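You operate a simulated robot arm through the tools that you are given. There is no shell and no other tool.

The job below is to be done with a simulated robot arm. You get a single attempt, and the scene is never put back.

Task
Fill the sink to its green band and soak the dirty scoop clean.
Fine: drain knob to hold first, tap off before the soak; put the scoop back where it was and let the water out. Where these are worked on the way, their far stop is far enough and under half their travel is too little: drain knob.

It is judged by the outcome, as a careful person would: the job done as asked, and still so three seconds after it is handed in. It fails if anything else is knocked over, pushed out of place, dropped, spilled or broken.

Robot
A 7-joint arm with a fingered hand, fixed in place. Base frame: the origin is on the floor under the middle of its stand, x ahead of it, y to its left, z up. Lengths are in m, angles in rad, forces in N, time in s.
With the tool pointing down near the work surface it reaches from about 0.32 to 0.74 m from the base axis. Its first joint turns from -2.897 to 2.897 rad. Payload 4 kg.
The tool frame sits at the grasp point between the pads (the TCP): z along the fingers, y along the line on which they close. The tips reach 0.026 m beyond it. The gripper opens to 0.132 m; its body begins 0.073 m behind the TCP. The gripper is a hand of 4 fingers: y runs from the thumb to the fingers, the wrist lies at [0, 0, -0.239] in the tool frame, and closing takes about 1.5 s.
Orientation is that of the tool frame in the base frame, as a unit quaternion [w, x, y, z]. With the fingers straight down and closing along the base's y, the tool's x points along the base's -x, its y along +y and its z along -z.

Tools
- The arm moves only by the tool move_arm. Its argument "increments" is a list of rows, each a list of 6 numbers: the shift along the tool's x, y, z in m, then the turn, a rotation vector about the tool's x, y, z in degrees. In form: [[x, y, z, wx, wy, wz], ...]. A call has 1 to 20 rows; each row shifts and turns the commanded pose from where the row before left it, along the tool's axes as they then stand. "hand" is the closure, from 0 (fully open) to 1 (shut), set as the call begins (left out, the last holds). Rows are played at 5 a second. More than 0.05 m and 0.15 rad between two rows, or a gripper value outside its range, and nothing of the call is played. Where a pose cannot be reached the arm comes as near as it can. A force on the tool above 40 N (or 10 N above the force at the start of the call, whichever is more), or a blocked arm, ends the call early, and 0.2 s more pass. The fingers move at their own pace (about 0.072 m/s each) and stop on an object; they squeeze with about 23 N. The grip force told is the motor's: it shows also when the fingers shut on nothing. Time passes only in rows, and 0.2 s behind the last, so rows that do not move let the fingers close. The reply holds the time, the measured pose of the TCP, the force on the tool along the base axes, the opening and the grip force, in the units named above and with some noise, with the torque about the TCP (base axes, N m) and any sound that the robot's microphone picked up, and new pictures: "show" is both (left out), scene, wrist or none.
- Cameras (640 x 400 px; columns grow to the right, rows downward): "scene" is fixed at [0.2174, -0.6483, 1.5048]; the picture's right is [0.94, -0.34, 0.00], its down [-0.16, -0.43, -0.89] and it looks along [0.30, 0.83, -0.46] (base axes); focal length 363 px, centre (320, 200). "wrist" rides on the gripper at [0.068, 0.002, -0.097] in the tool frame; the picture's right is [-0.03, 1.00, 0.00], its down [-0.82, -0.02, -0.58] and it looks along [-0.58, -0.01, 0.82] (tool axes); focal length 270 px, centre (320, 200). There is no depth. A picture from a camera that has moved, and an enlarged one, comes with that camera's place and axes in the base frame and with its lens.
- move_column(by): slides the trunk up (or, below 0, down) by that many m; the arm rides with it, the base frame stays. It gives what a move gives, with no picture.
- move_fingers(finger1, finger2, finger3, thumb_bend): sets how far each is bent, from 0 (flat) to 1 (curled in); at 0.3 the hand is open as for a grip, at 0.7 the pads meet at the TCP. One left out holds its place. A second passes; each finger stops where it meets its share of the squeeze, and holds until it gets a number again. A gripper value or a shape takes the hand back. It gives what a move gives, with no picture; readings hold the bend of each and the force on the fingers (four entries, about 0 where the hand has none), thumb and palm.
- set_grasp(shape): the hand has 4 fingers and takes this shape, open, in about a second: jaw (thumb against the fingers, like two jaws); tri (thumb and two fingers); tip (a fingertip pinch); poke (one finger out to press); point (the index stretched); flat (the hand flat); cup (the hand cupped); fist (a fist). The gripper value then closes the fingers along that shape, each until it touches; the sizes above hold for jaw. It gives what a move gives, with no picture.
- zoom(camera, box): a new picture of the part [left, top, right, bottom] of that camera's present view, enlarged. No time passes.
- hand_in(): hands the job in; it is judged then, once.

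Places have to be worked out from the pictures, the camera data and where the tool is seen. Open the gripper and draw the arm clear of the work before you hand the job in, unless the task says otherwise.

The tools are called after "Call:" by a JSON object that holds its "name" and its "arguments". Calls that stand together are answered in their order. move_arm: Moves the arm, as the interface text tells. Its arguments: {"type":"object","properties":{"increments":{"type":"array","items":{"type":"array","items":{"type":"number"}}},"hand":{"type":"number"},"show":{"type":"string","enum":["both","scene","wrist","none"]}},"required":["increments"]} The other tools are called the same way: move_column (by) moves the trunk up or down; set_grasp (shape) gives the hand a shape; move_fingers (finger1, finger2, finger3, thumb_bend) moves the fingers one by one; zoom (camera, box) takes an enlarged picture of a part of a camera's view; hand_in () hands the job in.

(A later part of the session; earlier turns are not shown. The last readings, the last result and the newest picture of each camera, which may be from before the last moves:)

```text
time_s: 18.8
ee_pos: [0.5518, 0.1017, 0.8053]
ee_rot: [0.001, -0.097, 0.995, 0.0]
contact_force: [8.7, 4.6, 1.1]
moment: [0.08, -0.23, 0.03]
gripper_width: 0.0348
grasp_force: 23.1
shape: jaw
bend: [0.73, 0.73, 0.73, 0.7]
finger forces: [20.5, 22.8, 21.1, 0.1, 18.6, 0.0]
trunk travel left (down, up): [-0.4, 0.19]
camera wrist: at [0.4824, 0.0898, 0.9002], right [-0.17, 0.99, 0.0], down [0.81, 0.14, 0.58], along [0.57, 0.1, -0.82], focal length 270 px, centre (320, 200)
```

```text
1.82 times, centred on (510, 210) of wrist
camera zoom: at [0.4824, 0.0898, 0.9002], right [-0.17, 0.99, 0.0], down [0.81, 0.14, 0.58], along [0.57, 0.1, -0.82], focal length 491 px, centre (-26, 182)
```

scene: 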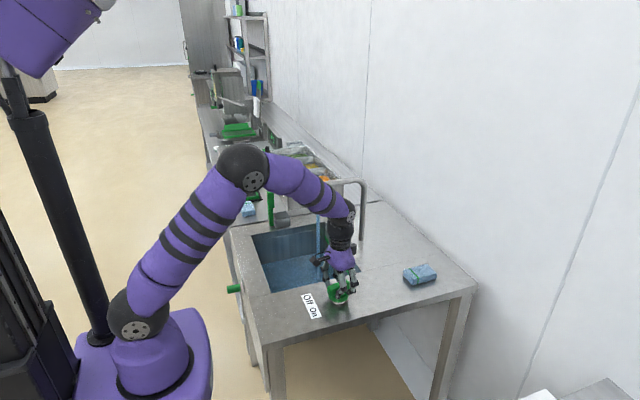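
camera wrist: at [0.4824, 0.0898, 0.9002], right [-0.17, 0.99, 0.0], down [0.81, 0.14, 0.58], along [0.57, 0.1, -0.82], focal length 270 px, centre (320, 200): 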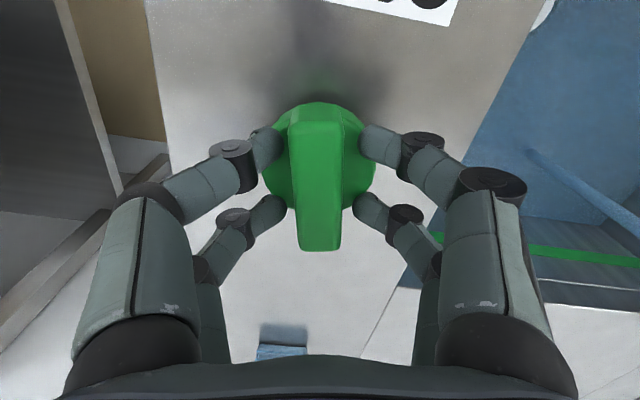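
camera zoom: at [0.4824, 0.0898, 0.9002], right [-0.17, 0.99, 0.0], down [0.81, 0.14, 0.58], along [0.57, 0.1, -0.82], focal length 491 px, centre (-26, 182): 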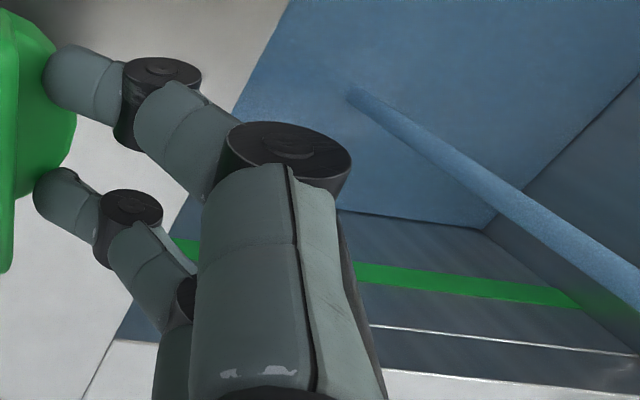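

The level rises slowly (about 4–5 mm/s), so this opening is comfortable. I wait 3 s more and ease the small side load on the knob.

Call:
{"name": "move_arm", "arguments": {"increments": [[-0.002, 0.001, 0, 0, 0, 0], [0, 0, 0, 0, 0, 0], [0, 0, 0, 0, 0, 0], [0, 0, 0, 0, 0, 0], [0, 0, 0, 0, 0, 0], [0, 0, 0, 0, 0, 0], [0, 0, 0, 0, 0, 0], [0, 0, 0, 0, 0, 0], [0, 0, 0, 0, 0, 0], [0, 0, 0, 0, 0, 0], [0, 0, 0, 0, 0, 0], [0, 0, 0, 0, 0, 0], [0, 0, 0, 0, 0, 0], [0, 0, 0, 0, 0, 0]], "show": "wrist"}}

Call:
{"name": "zoom", "arguments": {"camera": "scene", "box": [245, 215, 330, 300]}}

Call:
{"name": "zoom", "arguments": {"camera": "wrist", "box": [380, 100, 640, 320]}}

```text
time_s: 21.8
ee_pos: [0.5527, 0.1018, 0.804]
ee_rot: [-0.001, -0.096, 0.995, 0.0]
contact_force: [-11.3, -2.6, -4.3]
moment: [-0.19, 0.22, 0.04]
gripper_width: 0.0344
grasp_force: 23.2
shape: jaw
bend: [0.73, 0.73, 0.73, 0.7]
finger forces: [22.6, 19.0, 20.5, 0.0, 19.9, 0.1]
trunk travel left (down, up): [-0.4, 0.19]
camera wrist: at [0.483, 0.0904, 0.9004], right [-0.17, 0.99, 0.0], down [0.81, 0.14, 0.58], along [0.57, 0.1, -0.82], focal length 270 px, centre (320, 200)
```

wrist: 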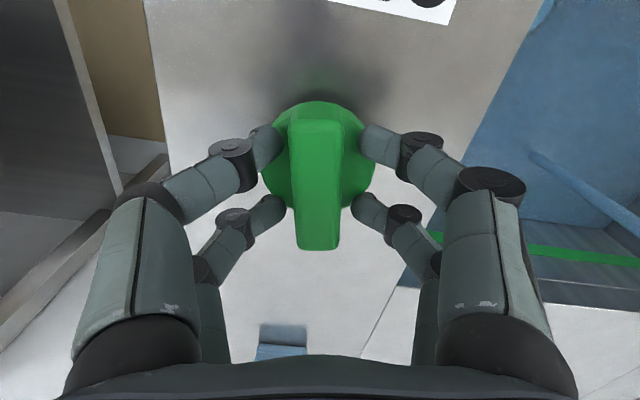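

```text
4.71 times, centred on (288, 258) of scene
camera zoom: at [0.2174, -0.6483, 1.5048], right [0.94, -0.34, 0.0], down [-0.16, -0.43, -0.89], along [0.3, 0.83, -0.46], focal length 1708 px, centre (473, -71)
```

zoom: 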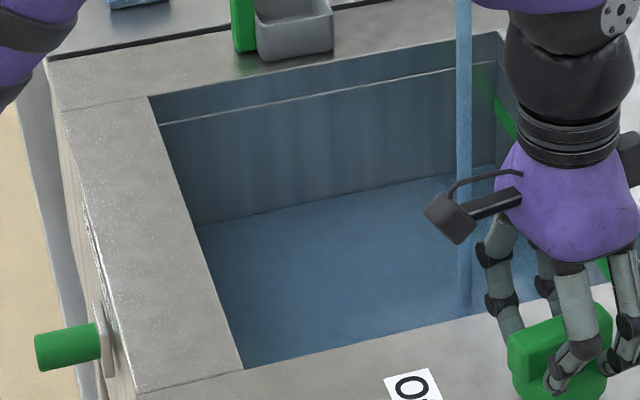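

```text
1.82 times, centred on (510, 210) of wrist
camera zoom: at [0.483, 0.0904, 0.9004], right [-0.17, 0.99, 0.0], down [0.81, 0.14, 0.58], along [0.57, 0.1, -0.82], focal length 491 px, centre (-26, 182)
```

zoom: 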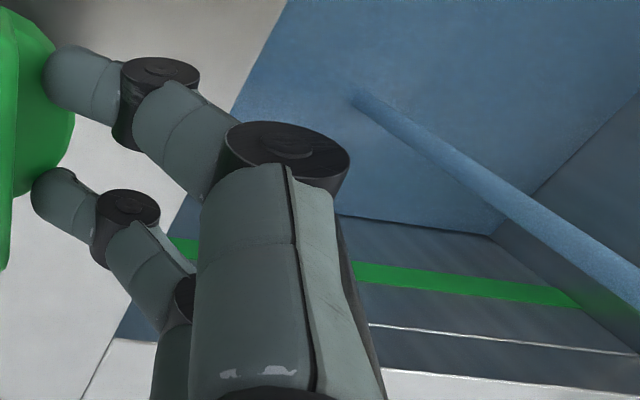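

Rate is about 2.5–3 mm/s with the band still roughly 60 mm up. I undo 1 mm of the side shift and open the tap another 21° to speed it up.

Call:
{"name": "move_arm", "arguments": {"increments": [[0.001, -0.0005, 0, 0, 0, 0], [0, 0, 0, 0, 0, 7], [0, 0, 0, 0, 0, 7], [0, 0, 0, 0, 0, 7], [0, 0, 0, 0, 0, 0], [0, 0, 0, 0, 0, 0], [0, 0, 0, 0, 0, 0], [0, 0, 0, 0, 0, 0], [0, 0, 0, 0, 0, 0]], "show": "wrist"}}

Call:
{"name": "zoom", "arguments": {"camera": "scene", "box": [245, 215, 330, 300]}}

```text
time_s: 23.8
ee_pos: [0.5512, 0.1009, 0.8043]
ee_rot: [0.0, 0.088, 0.996, 0.0]
contact_force: [0.9, -0.6, -3.3]
moment: [-0.12, -0.02, -0.01]
gripper_width: 0.0339
grasp_force: 23.0
shape: jaw
bend: [0.73, 0.73, 0.73, 0.7]
finger forces: [21.4, 21.1, 21.5, 0.1, 19.4, 0.0]
trunk travel left (down, up): [-0.4, 0.19]
camera wrist: at [0.4837, 0.1148, 0.9003], right [0.2, 0.98, 0.0], down [0.8, -0.16, 0.58], along [0.57, -0.11, -0.82], focal length 270 px, centre (320, 200)
```

wrist: 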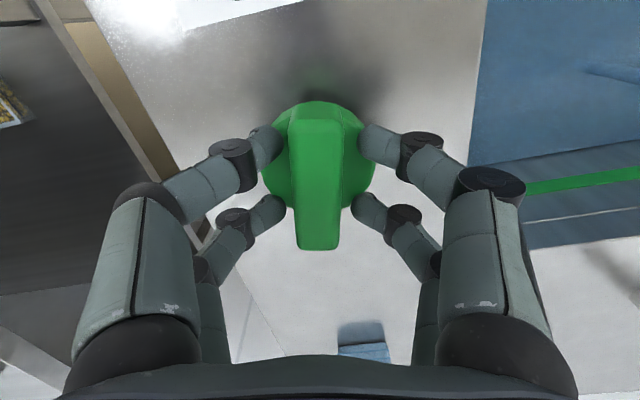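

```text
4.71 times, centred on (288, 258) of scene
camera zoom: at [0.2174, -0.6483, 1.5048], right [0.94, -0.34, 0.0], down [-0.16, -0.43, -0.89], along [0.3, 0.83, -0.46], focal length 1708 px, centre (473, -71)
```

zoom: 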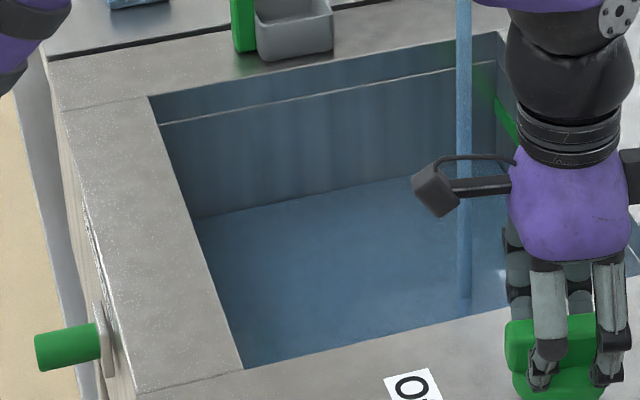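

Water line at the far wall's left end has moved from row 235 to 217; the band corresponds to about row 167 there (and 105 at the far-right corner). I wait 2 s to measure the new rate.

Call:
{"name": "move_arm", "arguments": {"increments": [[0, 0, 0, 0, 0, 0], [0, 0, 0, 0, 0, 0], [0, 0, 0, 0, 0, 0], [0, 0, 0, 0, 0, 0], [0, 0, 0, 0, 0, 0], [0, 0, 0, 0, 0, 0], [0, 0, 0, 0, 0, 0], [0, 0, 0, 0, 0, 0], [0, 0, 0, 0, 0, 0]], "show": "wrist"}}

Call:
{"name": "zoom", "arguments": {"camera": "scene", "box": [245, 215, 330, 300]}}

Call:
{"name": "zoom", "arguments": {"camera": "wrist", "box": [480, 60, 640, 260]}}

```text
time_s: 25.8
ee_pos: [0.5507, 0.1014, 0.8041]
ee_rot: [-0.001, 0.087, 0.996, 0.0]
contact_force: [4.6, 0.4, -0.4]
moment: [-0.09, -0.09, 0.0]
gripper_width: 0.0341
grasp_force: 22.9
shape: jaw
bend: [0.73, 0.73, 0.73, 0.7]
finger forces: [21.4, 22.0, 22.4, 0.0, 19.4, 0.0]
trunk travel left (down, up): [-0.4, 0.19]
camera wrist: at [0.4837, 0.1148, 0.9003], right [0.2, 0.98, 0.0], down [0.8, -0.16, 0.58], along [0.57, -0.11, -0.82], focal length 270 px, centre (320, 200)
```

wrist: 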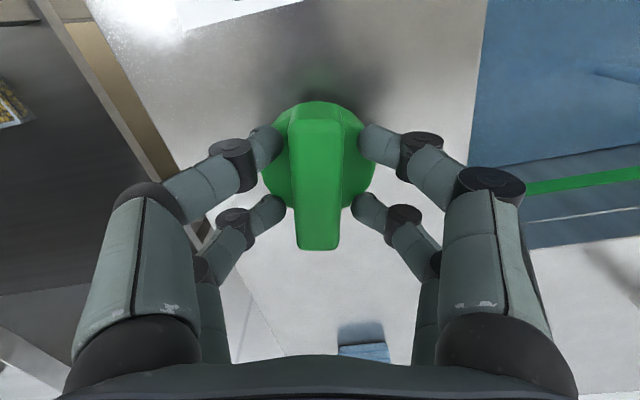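

```text
4.71 times, centred on (288, 258) of scene
camera zoom: at [0.2174, -0.6483, 1.5048], right [0.94, -0.34, 0.0], down [-0.16, -0.43, -0.89], along [0.3, 0.83, -0.46], focal length 1708 px, centre (473, -71)
```

zoom: 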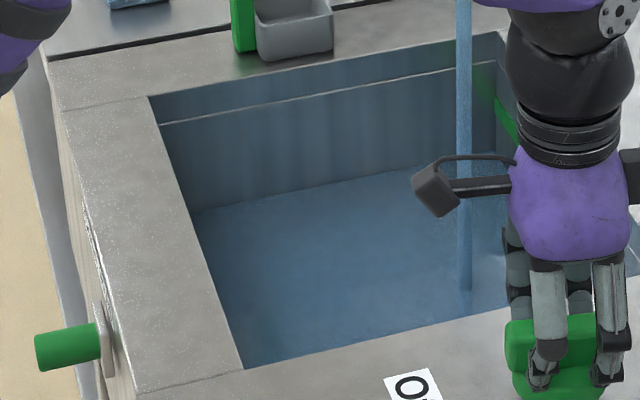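

```text
2.00 times, centred on (560, 160) of wrist
camera zoom: at [0.4837, 0.1148, 0.9003], right [0.2, 0.98, 0.0], down [0.8, -0.16, 0.58], along [0.57, -0.11, -0.82], focal length 541 px, centre (-160, 280)
```

zoom: 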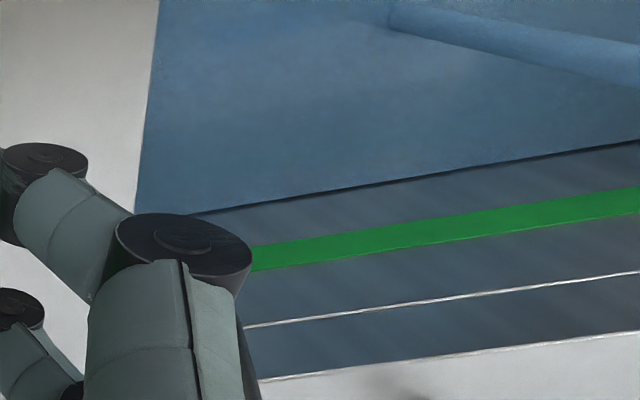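

The flow seems steady at about 3 mm/s, and in the wrist view both the water edge (row ~196 at column 300) and the band (240–266) are visible. I wait 4 s more.

Call:
{"name": "move_arm", "arguments": {"increments": [[0, 0, 0, 0, 0, 0], [0, 0, 0, 0, 0, 0], [0, 0, 0, 0, 0, 0], [0, 0, 0, 0, 0, 0], [0, 0, 0, 0, 0, 0], [0, 0, 0, 0, 0, 0], [0, 0, 0, 0, 0, 0], [0, 0, 0, 0, 0, 0], [0, 0, 0, 0, 0, 0], [0, 0, 0, 0, 0, 0], [0, 0, 0, 0, 0, 0], [0, 0, 0, 0, 0, 0], [0, 0, 0, 0, 0, 0], [0, 0, 0, 0, 0, 0], [0, 0, 0, 0, 0, 0], [0, 0, 0, 0, 0, 0], [0, 0, 0, 0, 0, 0], [0, 0, 0, 0, 0, 0], [0, 0, 0, 0, 0, 0]], "show": "scene"}}

Call:
{"name": "zoom", "arguments": {"camera": "scene", "box": [245, 215, 330, 300]}}

Call:
{"name": "zoom", "arguments": {"camera": "wrist", "box": [480, 60, 640, 260]}}

```text
time_s: 29.8
ee_pos: [0.5509, 0.1008, 0.804]
ee_rot: [0.0, 0.088, 0.996, 0.0]
contact_force: [6.8, -0.1, 4.5]
moment: [-0.08, -0.19, 0.02]
gripper_width: 0.0342
grasp_force: 23.7
shape: jaw
bend: [0.73, 0.73, 0.73, 0.7]
finger forces: [21.6, 23.1, 23.0, 0.0, 19.3, 0.0]
trunk travel left (down, up): [-0.4, 0.19]
```

scene: 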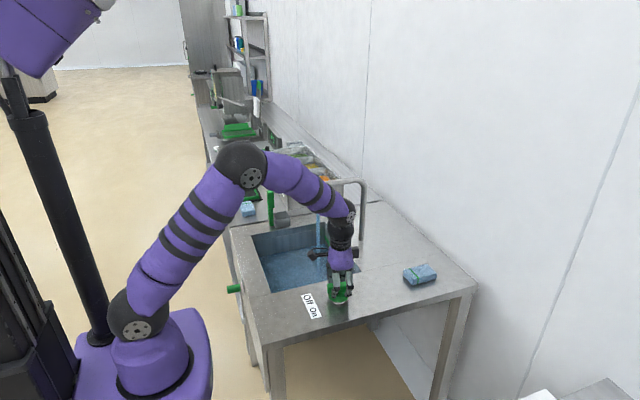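

```text
4.71 times, centred on (288, 258) of scene
camera zoom: at [0.2174, -0.6483, 1.5048], right [0.94, -0.34, 0.0], down [-0.16, -0.43, -0.89], along [0.3, 0.83, -0.46], focal length 1708 px, centre (473, -71)
```

zoom: 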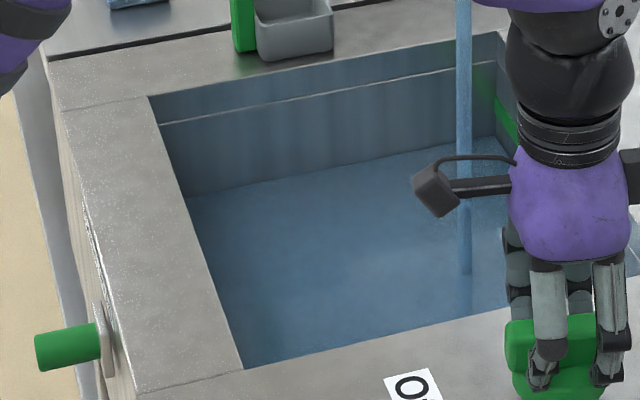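

```text
2.00 times, centred on (560, 160) of wrist
camera zoom: at [0.4837, 0.1148, 0.9003], right [0.2, 0.98, 0.0], down [0.8, -0.16, 0.58], along [0.57, -0.11, -0.82], focal length 541 px, centre (-160, 280)
```

zoom: 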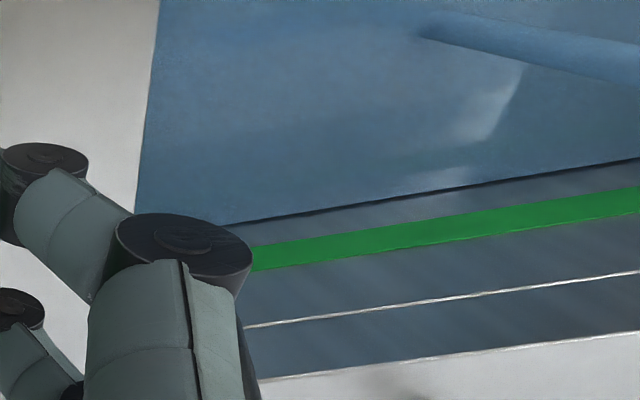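

The band spans z ≈ 0.667–0.686; the level is now about 0.645, rising 3.7 mm/s. I wait 4 s more, expecting about 0.660.

Call:
{"name": "move_arm", "arguments": {"increments": [[0, 0, 0, 0, 0, 0], [0, 0, 0, 0, 0, 0], [0, 0, 0, 0, 0, 0], [0, 0, 0, 0, 0, 0], [0, 0, 0, 0, 0, 0], [0, 0, 0, 0, 0, 0], [0, 0, 0, 0, 0, 0], [0, 0, 0, 0, 0, 0], [0, 0, 0, 0, 0, 0], [0, 0, 0, 0, 0, 0], [0, 0, 0, 0, 0, 0], [0, 0, 0, 0, 0, 0], [0, 0, 0, 0, 0, 0], [0, 0, 0, 0, 0, 0], [0, 0, 0, 0, 0, 0], [0, 0, 0, 0, 0, 0], [0, 0, 0, 0, 0, 0], [0, 0, 0, 0, 0, 0]], "show": "scene"}}

Call:
{"name": "zoom", "arguments": {"camera": "wrist", "box": [480, 60, 640, 260]}}

Call:
{"name": "zoom", "arguments": {"camera": "scene", "box": [245, 215, 330, 300]}}

```text
time_s: 33.6
ee_pos: [0.5509, 0.1001, 0.8042]
ee_rot: [0.001, 0.087, 0.996, 0.0]
contact_force: [7.9, -0.8, 4.8]
moment: [-0.06, -0.25, 0.0]
gripper_width: 0.0341
grasp_force: 23.3
shape: jaw
bend: [0.73, 0.73, 0.73, 0.7]
finger forces: [21.8, 23.5, 23.2, 0.1, 19.4, 0.1]
trunk travel left (down, up): [-0.4, 0.19]
```

scene: 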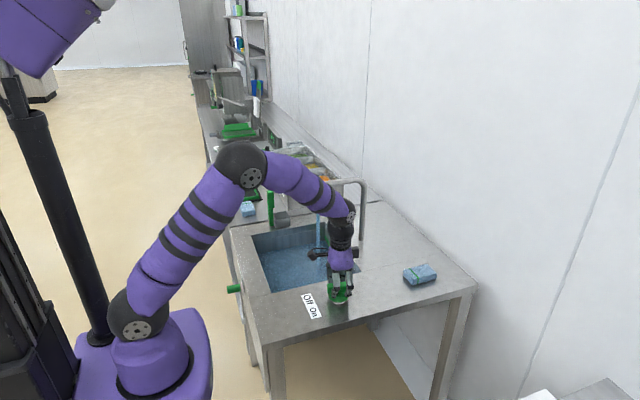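

```text
2.00 times, centred on (560, 160) of wrist
camera zoom: at [0.4837, 0.1148, 0.9003], right [0.2, 0.98, 0.0], down [0.8, -0.16, 0.58], along [0.57, -0.11, -0.82], focal length 541 px, centre (-160, 280)
```

zoom: 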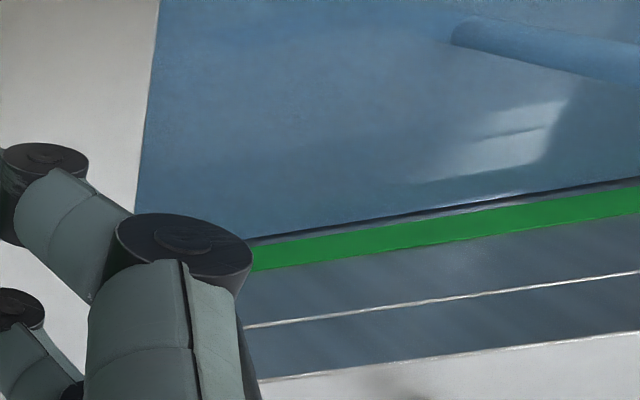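

```text
4.71 times, centred on (288, 258) of scene
camera zoom: at [0.2174, -0.6483, 1.5048], right [0.94, -0.34, 0.0], down [-0.16, -0.43, -0.89], along [0.3, 0.83, -0.46], focal length 1708 px, centre (473, -71)
```

zoom: 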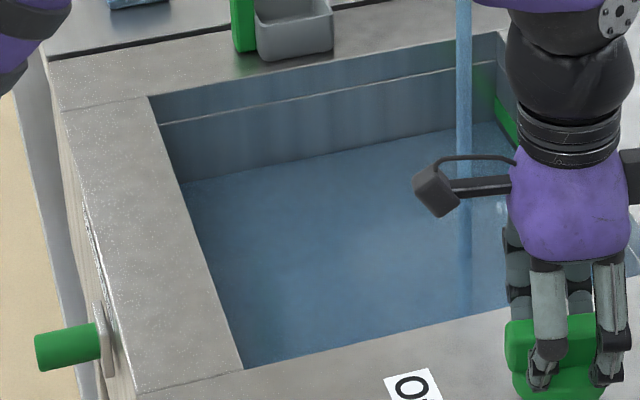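

Level ≈ 0.660, about 10 px (≈7 mm) below the band's lower edge. I wait 2.2 s more, expecting 0.668, then look and close.

Call:
{"name": "move_arm", "arguments": {"increments": [[0, 0, 0, 0, 0, 0], [0, 0, 0, 0, 0, 0], [0, 0, 0, 0, 0, 0], [0, 0, 0, 0, 0, 0], [0, 0, 0, 0, 0, 0], [0, 0, 0, 0, 0, 0], [0, 0, 0, 0, 0, 0], [0, 0, 0, 0, 0, 0], [0, 0, 0, 0, 0, 0], [0, 0, 0, 0, 0, 0]], "show": "none"}}

Call:
{"name": "zoom", "arguments": {"camera": "wrist", "box": [480, 60, 640, 260]}}

```text
time_s: 35.8
ee_pos: [0.5516, 0.0998, 0.8049]
ee_rot: [0.0, 0.088, 0.996, 0.0]
contact_force: [8.9, 0.5, 4.8]
moment: [-0.08, -0.28, 0.04]
gripper_width: 0.0341
grasp_force: 23.2
shape: jaw
bend: [0.73, 0.73, 0.73, 0.7]
finger forces: [21.8, 23.6, 23.2, 0.0, 19.4, 0.1]
trunk travel left (down, up): [-0.4, 0.19]
```

```text
2.00 times, centred on (560, 160) of wrist
camera zoom: at [0.4837, 0.1148, 0.9003], right [0.2, 0.98, 0.0], down [0.8, -0.16, 0.58], along [0.57, -0.11, -0.82], focal length 541 px, centre (-160, 280)
```

zoom: 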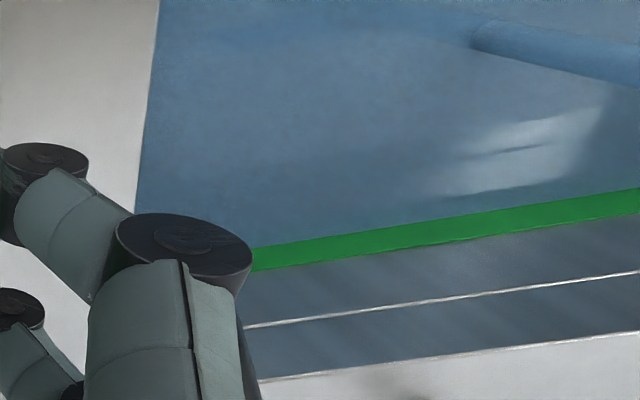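

The water has just met the band's lower edge (band is about 26 px wide here). I wait 1.2 s more, then turn the tap fully back to Off, expecting to end near the band's middle.

Call:
{"name": "move_arm", "arguments": {"increments": [[0, 0, 0, 0, 0, 0], [0, 0, 0, 0, 0, 0], [0, 0, 0, 0, 0, 0], [0, 0, 0, 0, 0, 0], [0, 0, 0, 0, 0, 0], [0, 0, 0, 0, 0, 0], [0, 0, 0, 0, 0, -7.5], [0, 0, 0, 0, 0, -7.5], [0, 0, 0, 0, 0, -7.5], [0, 0, 0, 0, 0, -7.5], [0, 0, 0, 0, 0, -7.5], [0, 0, 0, 0, 0, -7.5], [0, 0, 0, 0, 0, -7.5], [0, 0, 0, 0, 0, -3.5], [0, 0, 0, 0, 0, 0]]}}

Call:
{"name": "zoom", "arguments": {"camera": "wrist", "box": [280, 180, 480, 380]}}

Call:
{"name": "zoom", "arguments": {"camera": "scene", "box": [240, 170, 380, 300]}}

```text
time_s: 39.0
ee_pos: [0.5495, 0.102, 0.8042]
ee_rot: [-0.002, -0.392, 0.92, 0.001]
contact_force: [-4.0, 6.6, 3.1]
moment: [0.28, 0.16, -0.03]
gripper_width: 0.0338
grasp_force: 22.7
shape: jaw
bend: [0.73, 0.73, 0.73, 0.7]
finger forces: [23.9, 24.9, 20.9, 0.0, 18.8, 0.1]
trunk travel left (down, up): [-0.4, 0.19]
camera wrist: at [0.5011, 0.0537, 0.9004], right [-0.7, 0.71, 0.0], down [0.58, 0.57, 0.58], along [0.41, 0.41, -0.82], focal length 270 px, centre (320, 200)
```

scene: 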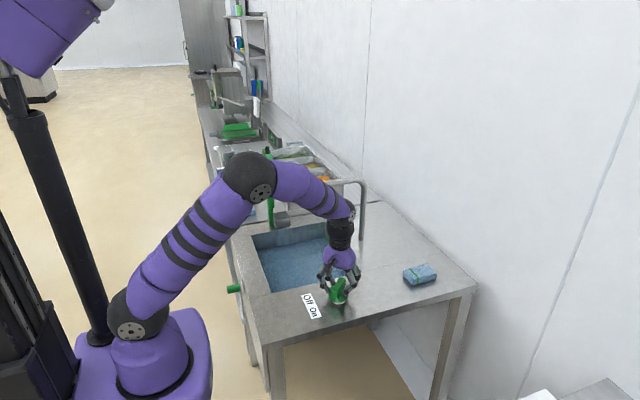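
wrist: 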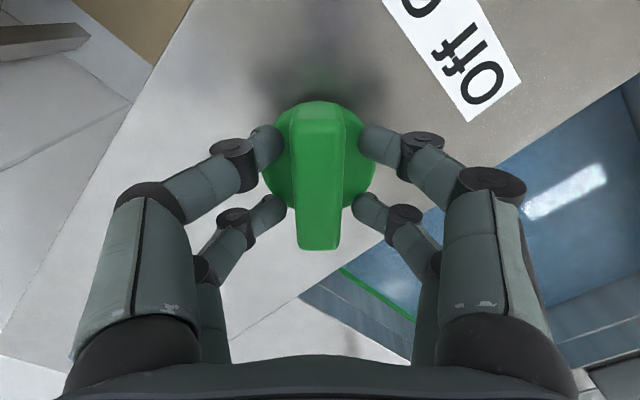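

```text
2.00 times, centred on (380, 280) of wrist
camera zoom: at [0.5011, 0.0537, 0.9004], right [-0.7, 0.71, 0.0], down [0.58, 0.57, 0.58], along [0.41, 0.41, -0.82], focal length 541 px, centre (200, 40)
```

zoom: 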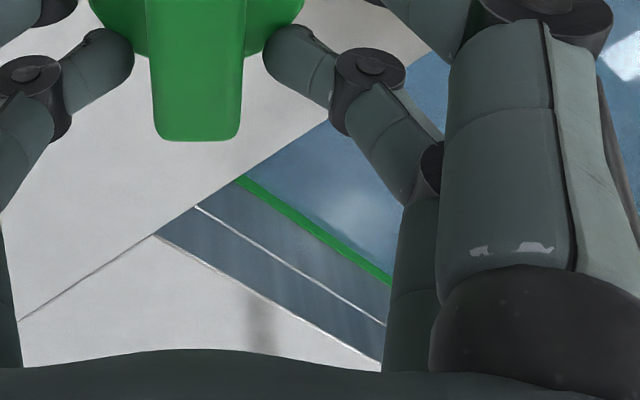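

```text
3.08 times, centred on (310, 235) of scene
camera zoom: at [0.2174, -0.6483, 1.5048], right [0.94, -0.34, 0.0], down [-0.16, -0.43, -0.89], along [0.3, 0.83, -0.46], focal length 1117 px, centre (351, 92)
```

zoom: 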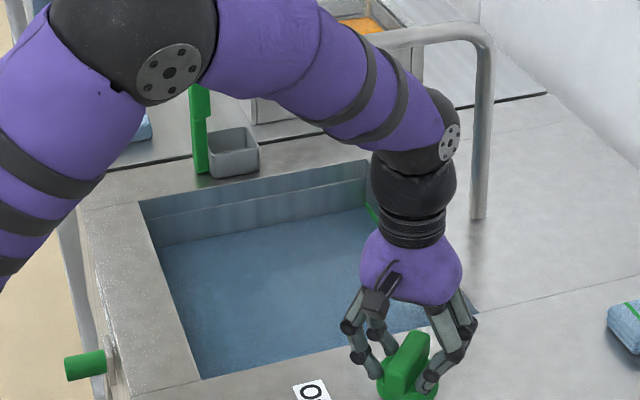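

The stream has stopped and the water line is inside the green band. I release the knob, rise, and get a clear look at knob and level.

Call:
{"name": "move_arm", "arguments": {"increments": [[0, 0, 0, 0, 0, 0], [0, 0, 0, 0, 0, 0], [0, 0, 0, 0, 0, 0], [0, 0, 0, 0, 0, 0], [0, 0, 0, 0, 0, 0]], "hand": 0.2, "show": "none"}}

Call:
{"name": "move_arm", "arguments": {"increments": [[0, 0, -0.03, 0, 0, 0], [0, 0, -0.04, 0, 0, 0], [0, 0, -0.045, 0, 0, 0], [0, 0, -0.045, 0, 0, 0], [0, 0, -0.045, 0, 0, 0], [0, 0, -0.045, 0, 0, 0], [0, 0, 0, 0, 0, 7.6], [0, 0, 0, 0, 0, 7.6], [0, 0, 0, 0, 0, 7.6], [0, 0, 0, 0, 0, 7.6], [0, 0, 0, 0, 0, 7.6], [0, 0, 0, 0, 0, 7.6], [0, 0, 0, 0, 0, 0]], "hand": 0.2}}

```text
time_s: 40.2
ee_pos: [0.551, 0.101, 0.8034]
ee_rot: [0.0, -0.391, 0.92, 0.0]
contact_force: [0.1, -0.2, 0.6]
moment: [0.04, 0.01, 0.0]
gripper_width: 0.1057
grasp_force: 0.1
shape: jaw
bend: [0.59, 0.59, 0.59, 0.45]
finger forces: [0.0, 0.1, 0.0, 0.0, 0.1, 0.1]
trunk travel left (down, up): [-0.4, 0.19]
```

```text
time_s: 43.0
ee_pos: [0.551, 0.1011, 1.0547]
ee_rot: [0.0, -0.002, 1.0, 0.001]
contact_force: [-0.2, -0.6, 0.0]
moment: [-0.02, -0.02, -0.01]
gripper_width: 0.1054
grasp_force: 0.0
shape: jaw
bend: [0.59, 0.59, 0.59, 0.45]
finger forces: [0.1, 0.0, 0.0, 0.1, 0.1, 0.0]
trunk travel left (down, up): [-0.4, 0.19]
camera wrist: at [0.4819, 0.1024, 1.1505], right [0.02, 1.0, 0.0], down [0.82, -0.02, 0.58], along [0.58, -0.01, -0.82], focal length 270 px, centre (320, 200)
```

scene: 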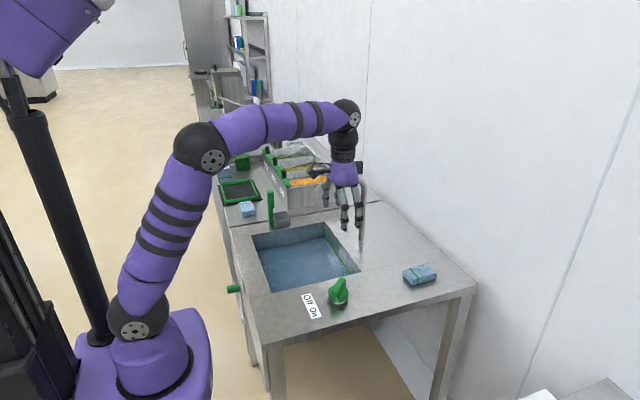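
wrist: 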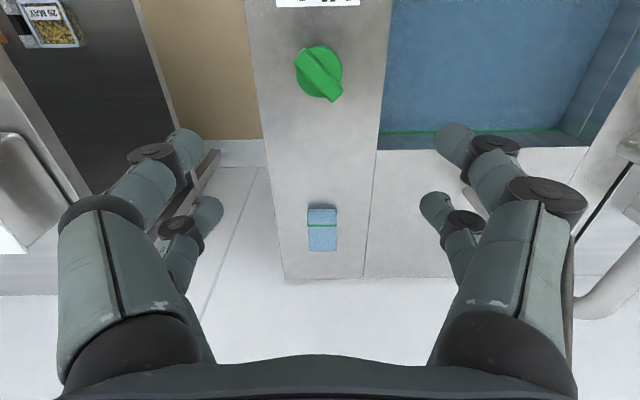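

The tap knob is back at its original angle. I zoom in on the band and the water line.

Call:
{"name": "zoom", "arguments": {"camera": "scene", "box": [300, 215, 370, 285]}}

Call:
{"name": "zoom", "arguments": {"camera": "wrist", "box": [370, 90, 600, 170]}}

Call:
{"name": "zoom", "arguments": {"camera": "scene", "box": [245, 175, 325, 225]}}

```text
5.71 times, centred on (335, 250) of scene
camera zoom: at [0.2174, -0.6483, 1.5048], right [0.94, -0.34, 0.0], down [-0.16, -0.43, -0.89], along [0.3, 0.83, -0.46], focal length 2074 px, centre (234, -86)
```

zoom: 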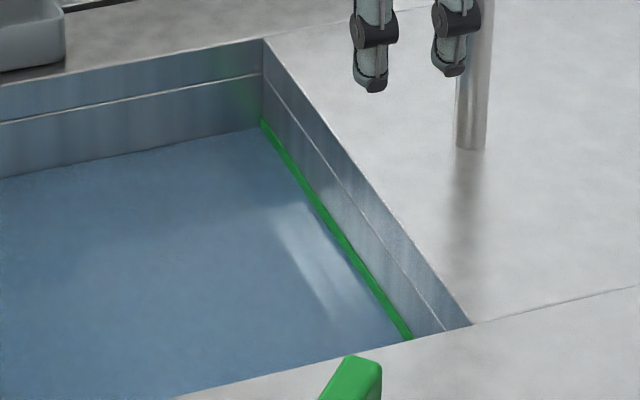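

```text
2.78 times, centred on (485, 130) of wrist
camera zoom: at [0.4819, 0.1024, 1.1505], right [0.02, 1.0, 0.0], down [0.82, -0.02, 0.58], along [0.58, -0.01, -0.82], focal length 752 px, centre (-139, 395)
```

zoom: 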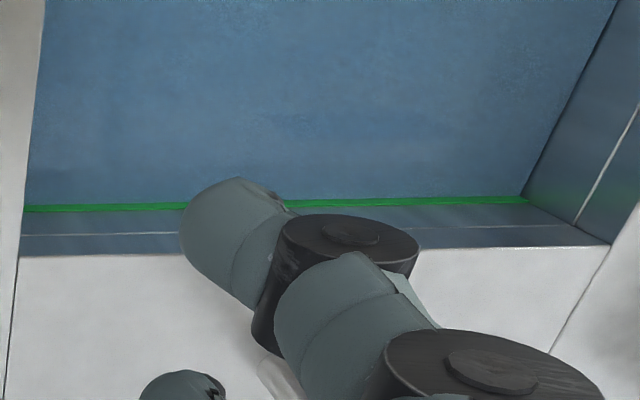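

```text
8.00 times, centred on (285, 200) of scene
camera zoom: at [0.2174, -0.6483, 1.5048], right [0.94, -0.34, 0.0], down [-0.16, -0.43, -0.89], along [0.3, 0.83, -0.46], focal length 2904 px, centre (600, 200)
```

zoom: 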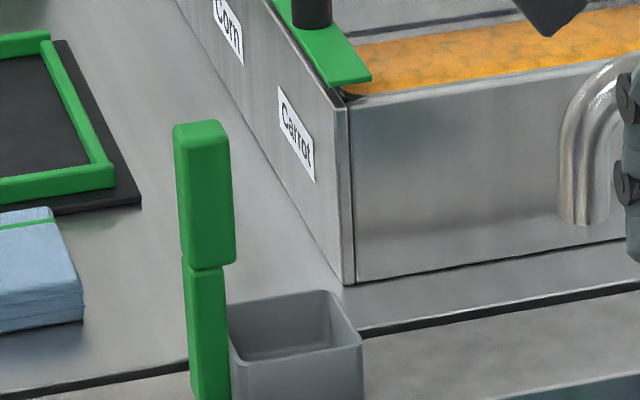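

The level sits within the green band and the tap is off. Now I travel to a viewing pose in front of the scoop, staying above z 1.05 and well clear of the spout.

Call:
{"name": "move_arm", "arguments": {"increments": [[0.0215, 0.0388, 0, 0, 0, 0], [0.0215, 0.0388, 0, 0, 0, 0], [0.0215, 0.0388, 0, 0, 0, 0], [0.0215, 0.0388, 0, 0, 0, 0], [0.0215, 0.0388, 0, 0, 0, 0], [0.0215, 0.0388, 0, 0, 0, 0], [0.0215, 0.0388, 0, 0, 0, 0], [0.0215, 0.0388, 0, 0, 0, 0], [0.0215, 0.0388, 0, 0, 0, 0], [0.0215, 0.0388, 0, 0, 0, 0], [0.0215, 0.0388, 0, 0, 0, 0], [0.0215, 0.0388, 0, 0, 0, 0], [0, 0, 0, 0, 0, 0]], "hand": 0}}

Call:
{"name": "zoom", "arguments": {"camera": "wrist", "box": [250, 130, 400, 240]}}

```text
time_s: 45.8
ee_pos: [0.2932, 0.5634, 1.0532]
ee_rot: [0.0, -0.001, 1.0, -0.001]
contact_force: [1.0, -0.1, -0.2]
moment: [-0.01, 0.05, 0.0]
gripper_width: 0.1319
grasp_force: 0.1
shape: jaw
bend: [0.3, 0.3, 0.3, 0.3]
finger forces: [0.0, 0.0, 0.1, 0.0, 0.1, 0.1]
trunk travel left (down, up): [-0.4, 0.19]
camera wrist: at [0.2243, 0.5647, 1.15], right [0.02, 1.0, 0.0], down [0.82, -0.02, 0.58], along [0.58, -0.02, -0.82], focal length 270 px, centre (320, 200)
```

scene: 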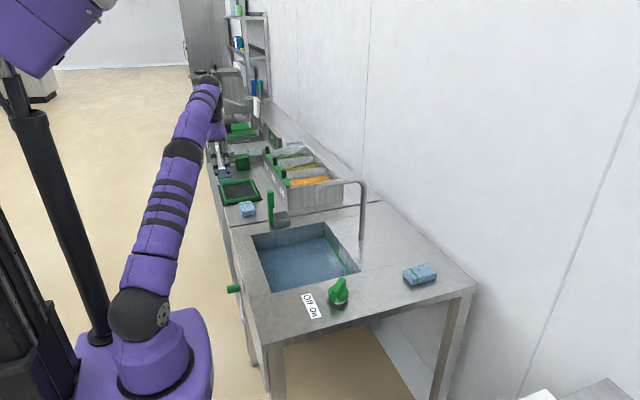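
wrist: 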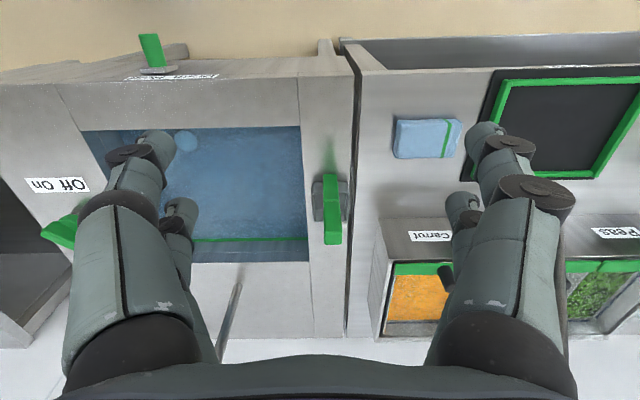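

```text
3.64 times, centred on (325, 185) of wrist
camera zoom: at [0.2243, 0.5647, 1.15], right [0.02, 1.0, 0.0], down [0.82, -0.02, 0.58], along [0.58, -0.02, -0.82], focal length 983 px, centre (302, 254)
```

zoom: 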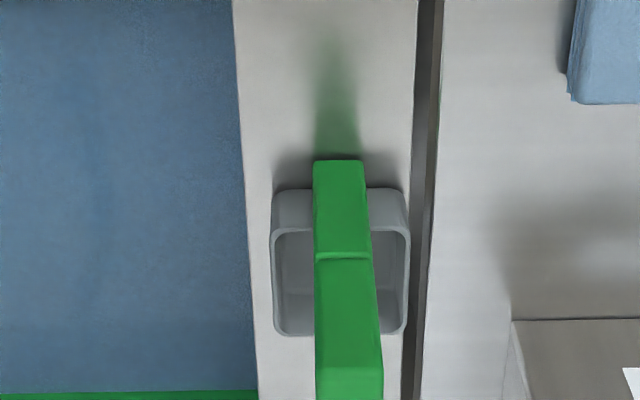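

The scoop stands square to the base axes: handle on the robot side at about (0.46, 0.575), width ≈ 0.022, top z ≈ 0.906, bowl behind it. I move above the handle, keeping the fingers above its top, to check alignment.

Call:
{"name": "move_arm", "arguments": {"increments": [[-0.033, 0.0024, 0.008, 0, 0, 0], [-0.033, 0.0024, 0.008, 0, 0, 0], [-0.033, 0.0024, 0.008, 0, 0, 0], [-0.033, 0.0024, 0.008, 0, 0, 0], [-0.033, 0.0024, 0.008, 0, 0, 0], [0, 0, 0, 0, 0, 0]], "hand": 0.2}}

Call:
{"name": "zoom", "arguments": {"camera": "wrist", "box": [240, 60, 400, 240]}}

Call:
{"name": "zoom", "arguments": {"camera": "scene", "box": [235, 130, 345, 230]}}

```text
time_s: 47.2
ee_pos: [0.4082, 0.538, 1.0047]
ee_rot: [0.0, -0.003, 1.0, 0.0]
contact_force: [0.8, 0.9, 0.4]
moment: [-0.07, 0.01, 0.0]
gripper_width: 0.1059
grasp_force: 0.0
shape: jaw
bend: [0.59, 0.59, 0.59, 0.44]
finger forces: [0.0, 0.0, 0.0, 0.0, 0.0, 0.0]
out of reach, approached as far as the arm can: row 1, 2, 3, 4, 5
trunk travel left (down, up): [-0.4, 0.19]
camera wrist: at [0.3397, 0.5386, 1.1005], right [0.02, 1.0, 0.0], down [0.82, -0.02, 0.58], along [0.58, -0.01, -0.82], focal length 270 px, centre (320, 200)
```

scene: 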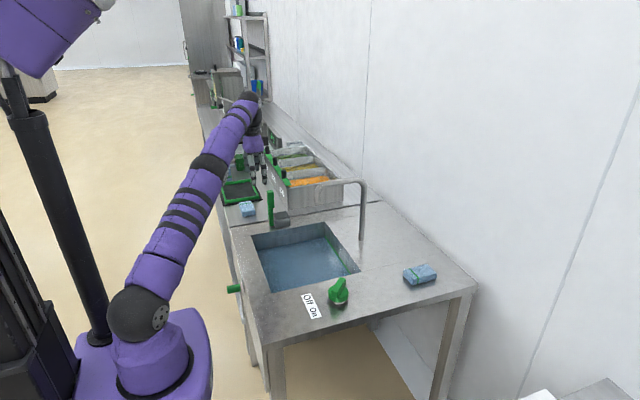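
wrist: 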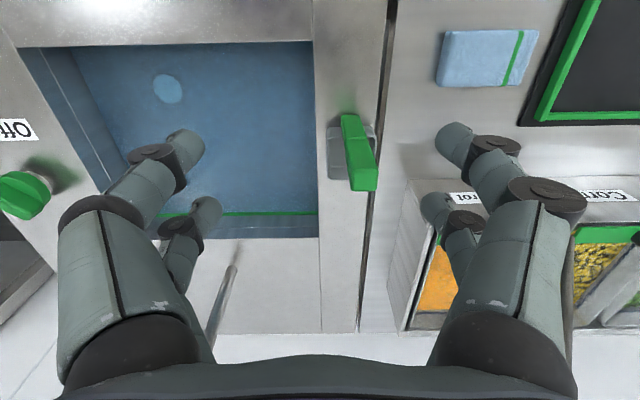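

```text
2.22 times, centred on (320, 150) of wrist
camera zoom: at [0.3397, 0.5386, 1.1005], right [0.02, 1.0, 0.0], down [0.82, -0.02, 0.58], along [0.58, -0.01, -0.82], focal length 601 px, centre (320, 311)
```

zoom: 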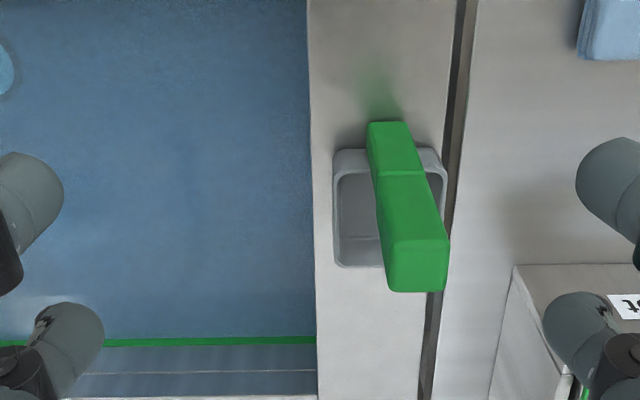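

```text
4.00 times, centred on (290, 180) of scene
camera zoom: at [0.2174, -0.6483, 1.5048], right [0.94, -0.34, 0.0], down [-0.16, -0.43, -0.89], along [0.3, 0.83, -0.46], focal length 1452 px, centre (440, 280)
```

zoom: 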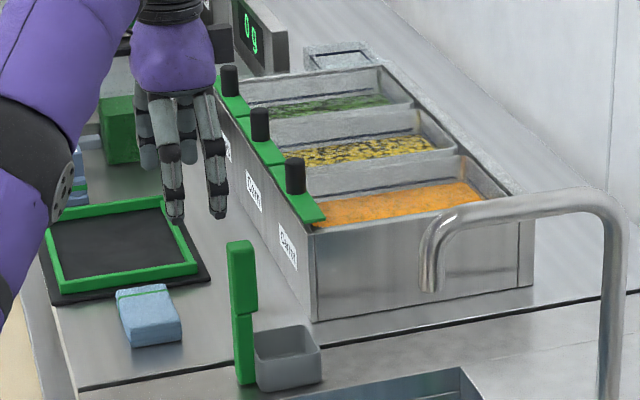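

That height is out of reach with the hand vertical, so I'll pitch the hand forward about 35° (wrist nearer the base) to grasp the upright handle from the robot side. First back off 0.10 m and pitch, then check the pose.

Call:
{"name": "move_arm", "arguments": {"increments": [[0.04, 0, 0, 0, 0, 0], [0.04, 0, 0, 0, 0, 0], [0.02, 0, 0, 0, 0, 0], [0, 0, 0, 0, -7, 0], [0, 0, 0, 0, -7, 0], [0, 0, 0, 0, -7, 0], [0, 0, 0, 0, -7, 0], [0, 0, 0, 0, -7, 0], [0, 0, 0, 0, 0, 0]], "hand": 0.2}}

```text
time_s: 49.2
ee_pos: [0.3084, 0.5367, 1.0045]
ee_rot: [0.302, -0.003, 0.953, 0.001]
contact_force: [0.6, -0.3, -0.3]
moment: [-0.05, -0.01, 0.01]
gripper_width: 0.1057
grasp_force: 0.1
shape: jaw
bend: [0.59, 0.59, 0.59, 0.44]
finger forces: [0.1, 0.1, 0.1, 0.1, 0.0, 0.0]
trunk travel left (down, up): [-0.4, 0.19]
camera wrist: at [0.1955, 0.5377, 1.0443], right [0.01, 1.0, 0.01], down [0.34, -0.02, 0.94], along [0.94, -0.01, -0.34], focal length 270 px, centre (320, 200)
```

scene: 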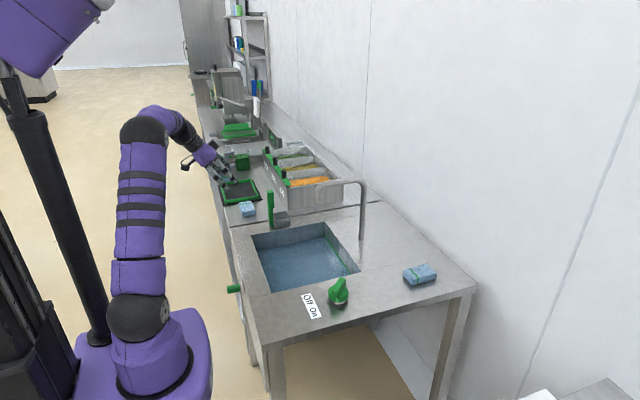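
wrist: 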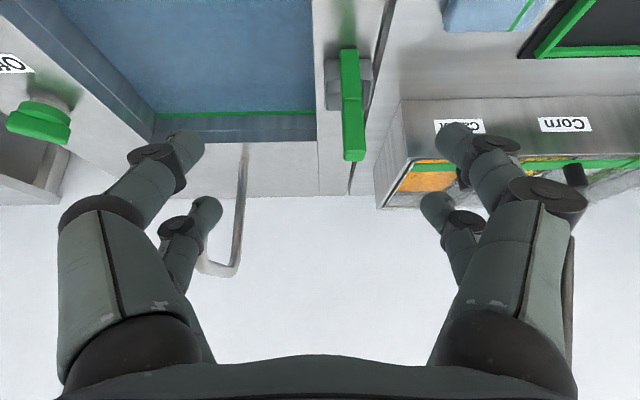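

Triangulating again puts the handle at y ≈ 0.572, centre x ≈ 0.46, top z ≈ 0.906. I move to a pre-grasp point 0.15 m back along the tool axis.

Call:
{"name": "move_arm", "arguments": {"increments": [[-0.0155, 0.012, 0.0157, 0, 0, 0], [-0.0155, 0.012, 0.0157, 0, 0, 0], [-0.0155, 0.012, 0.0157, 0, 0, 0], [0, 0, 0, 0, 0, 0]], "hand": 0.2}}

Call:
{"name": "zoom", "arguments": {"camera": "wrist", "box": [240, 40, 400, 200]}}

```text
time_s: 50.2
ee_pos: [0.3732, 0.5743, 0.9935]
ee_rot: [0.3, -0.004, 0.954, 0.002]
contact_force: [-0.1, -0.1, -0.8]
moment: [0.0, -0.02, -0.02]
gripper_width: 0.1058
grasp_force: 0.0
shape: jaw
bend: [0.59, 0.59, 0.59, 0.44]
finger forces: [0.1, 0.0, 0.0, 0.0, 0.0, 0.0]
trunk travel left (down, up): [-0.4, 0.19]
camera wrist: at [0.2607, 0.5748, 1.0328], right [0.01, 1.0, 0.01], down [0.34, -0.02, 0.94], along [0.94, -0.01, -0.34], focal length 270 px, centre (320, 200)
```

scene: 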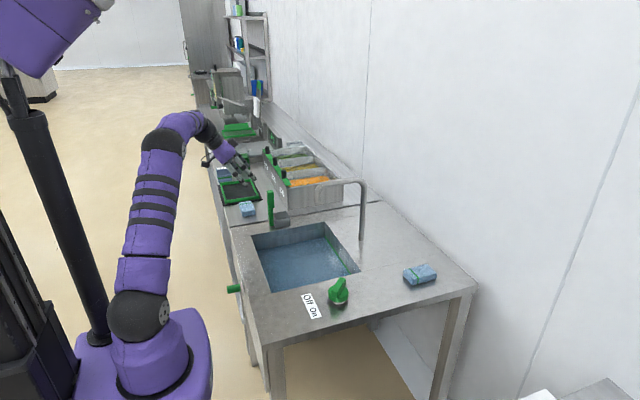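
wrist: 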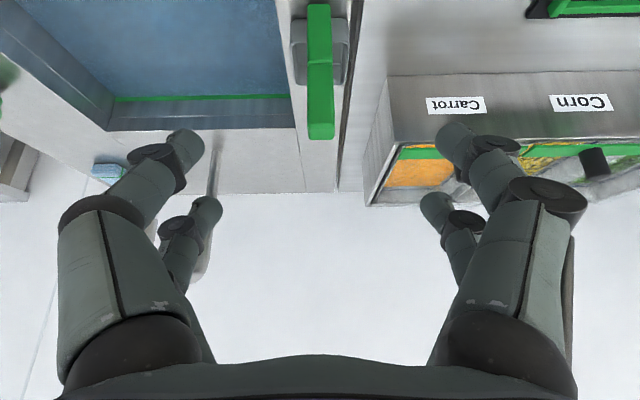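

```text
2.50 times, centred on (320, 120) of wrist
camera zoom: at [0.2607, 0.5748, 1.0328], right [0.01, 1.0, 0.01], down [0.34, -0.02, 0.94], along [0.94, -0.01, -0.34], focal length 676 px, centre (320, 400)
```

zoom: 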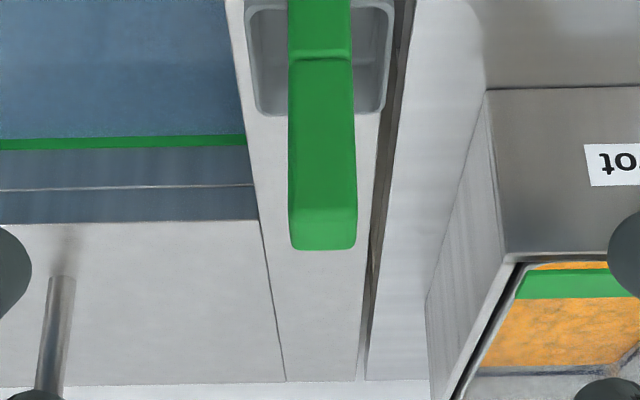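

The handle's block lies right on the tool axis (column 322, row range includes the axis point). I advance 0.145 m along the tool axis with the hand open.

Call:
{"name": "move_arm", "arguments": {"increments": [[0, 0, 0.04, 0, 0, 0], [0, 0, 0.04, 0, 0, 0], [0, 0, 0.035, 0, 0, 0], [0, 0, 0.03, 0, 0, 0], [0, 0, 0, 0, 0, 0]], "hand": 0.2}}

Call:
{"name": "zoom", "arguments": {"camera": "scene", "box": [215, 150, 335, 240]}}

```text
time_s: 51.4
ee_pos: [0.4552, 0.5744, 0.8743]
ee_rot: [0.301, -0.003, 0.954, 0.001]
contact_force: [-0.4, 0.0, 0.0]
moment: [0.04, 0.02, -0.02]
gripper_width: 0.1058
grasp_force: 0.1
shape: jaw
bend: [0.59, 0.59, 0.59, 0.44]
finger forces: [0.0, 0.0, 0.0, 0.1, 0.0, 0.0]
trunk travel left (down, up): [-0.4, 0.19]
camera wrist: at [0.3439, 0.5749, 0.9132], right [0.01, 1.0, 0.01], down [0.34, -0.02, 0.94], along [0.94, -0.01, -0.34], focal length 270 px, centre (320, 200)
```

scene: 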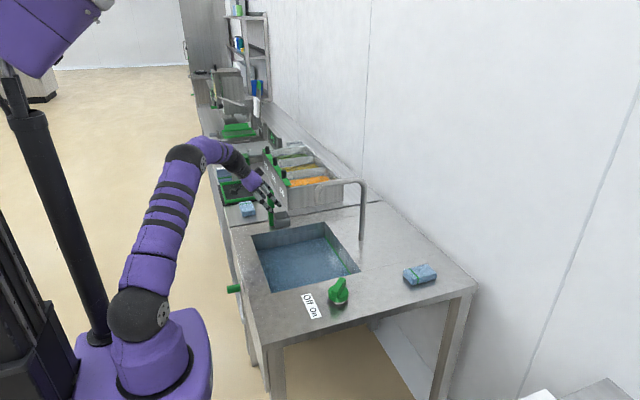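
wrist: 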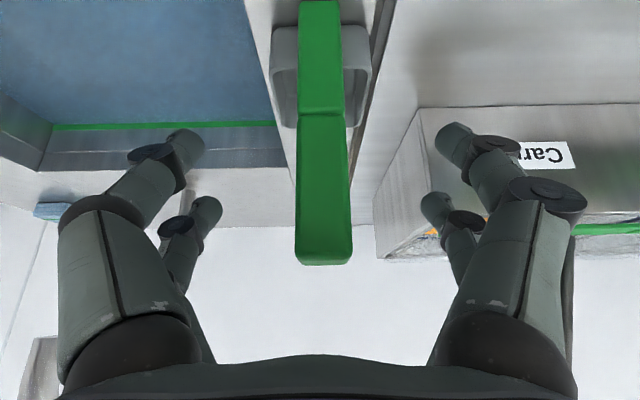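

```text
4.44 times, centred on (275, 195) of scene
camera zoom: at [0.2174, -0.6483, 1.5048], right [0.94, -0.34, 0.0], down [-0.16, -0.43, -0.89], along [0.3, 0.83, -0.46], focal length 1613 px, centre (520, 222)
```

zoom: 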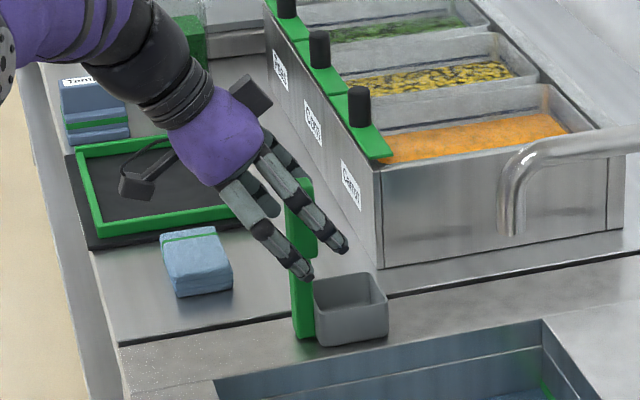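

The block fills the space between the pads and its centre is within a few mm of the TCP. I close on it.

Call:
{"name": "move_arm", "arguments": {"increments": [[0, 0, 0, 0, 0, 0], [0, 0, 0, 0, 0, 0], [0, 0, 0, 0, 0, 0], [0, 0, 0, 0, 0, 0], [0, 0, 0, 0, 0, 0], [0, 0, 0, 0, 0, 0], [0, 0, 0, 0, 0, 0]], "hand": 1.0}}

Call:
{"name": "zoom", "arguments": {"camera": "scene", "box": [215, 150, 335, 240]}}

```text
time_s: 53.0
ee_pos: [0.4547, 0.5743, 0.8731]
ee_rot: [0.301, -0.003, 0.954, 0.001]
contact_force: [0.4, -0.1, -1.3]
moment: [-0.02, 0.07, 0.06]
gripper_width: 0.0138
grasp_force: 23.1
shape: jaw
bend: [0.73, 0.73, 0.73, 0.7]
finger forces: [21.5, 0.1, 0.0, 0.1, 21.6, 0.0]
trunk travel left (down, up): [-0.4, 0.19]
camera wrist: at [0.3437, 0.5748, 0.9135], right [0.01, 1.0, 0.01], down [0.34, -0.02, 0.94], along [0.94, -0.01, -0.34], focal length 270 px, centre (320, 200)
```

scene: 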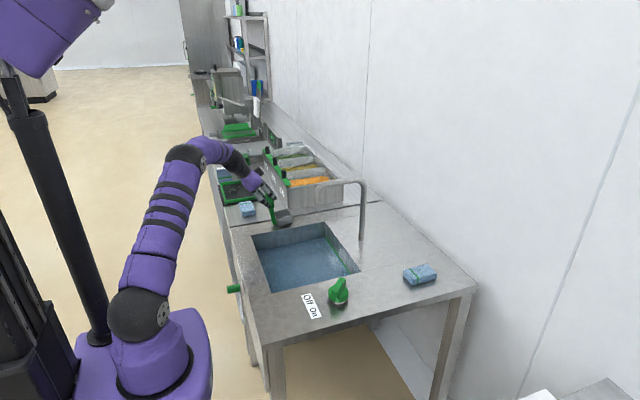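
wrist: 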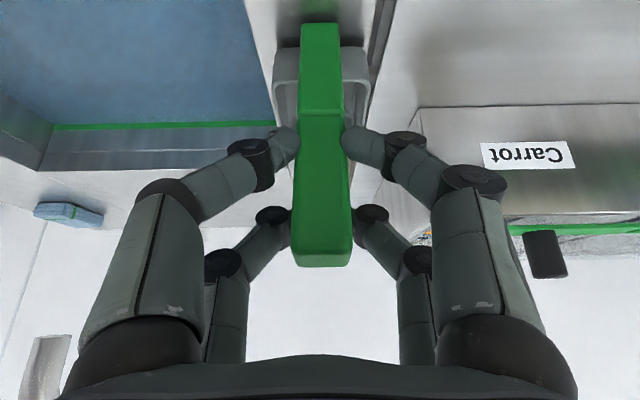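

```text
4.44 times, centred on (275, 195) of scene
camera zoom: at [0.2174, -0.6483, 1.5048], right [0.94, -0.34, 0.0], down [-0.16, -0.43, -0.89], along [0.3, 0.83, -0.46], focal length 1613 px, centre (520, 222)
```

zoom: 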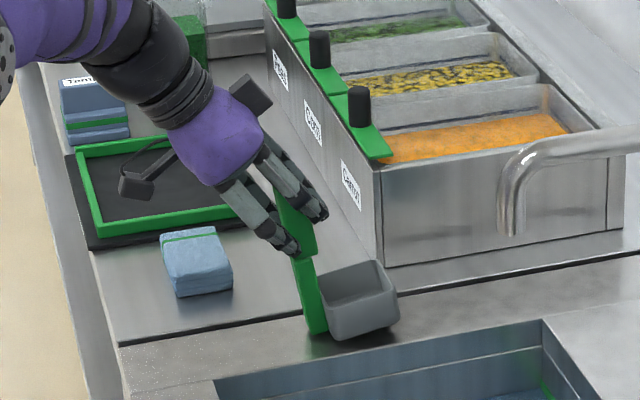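

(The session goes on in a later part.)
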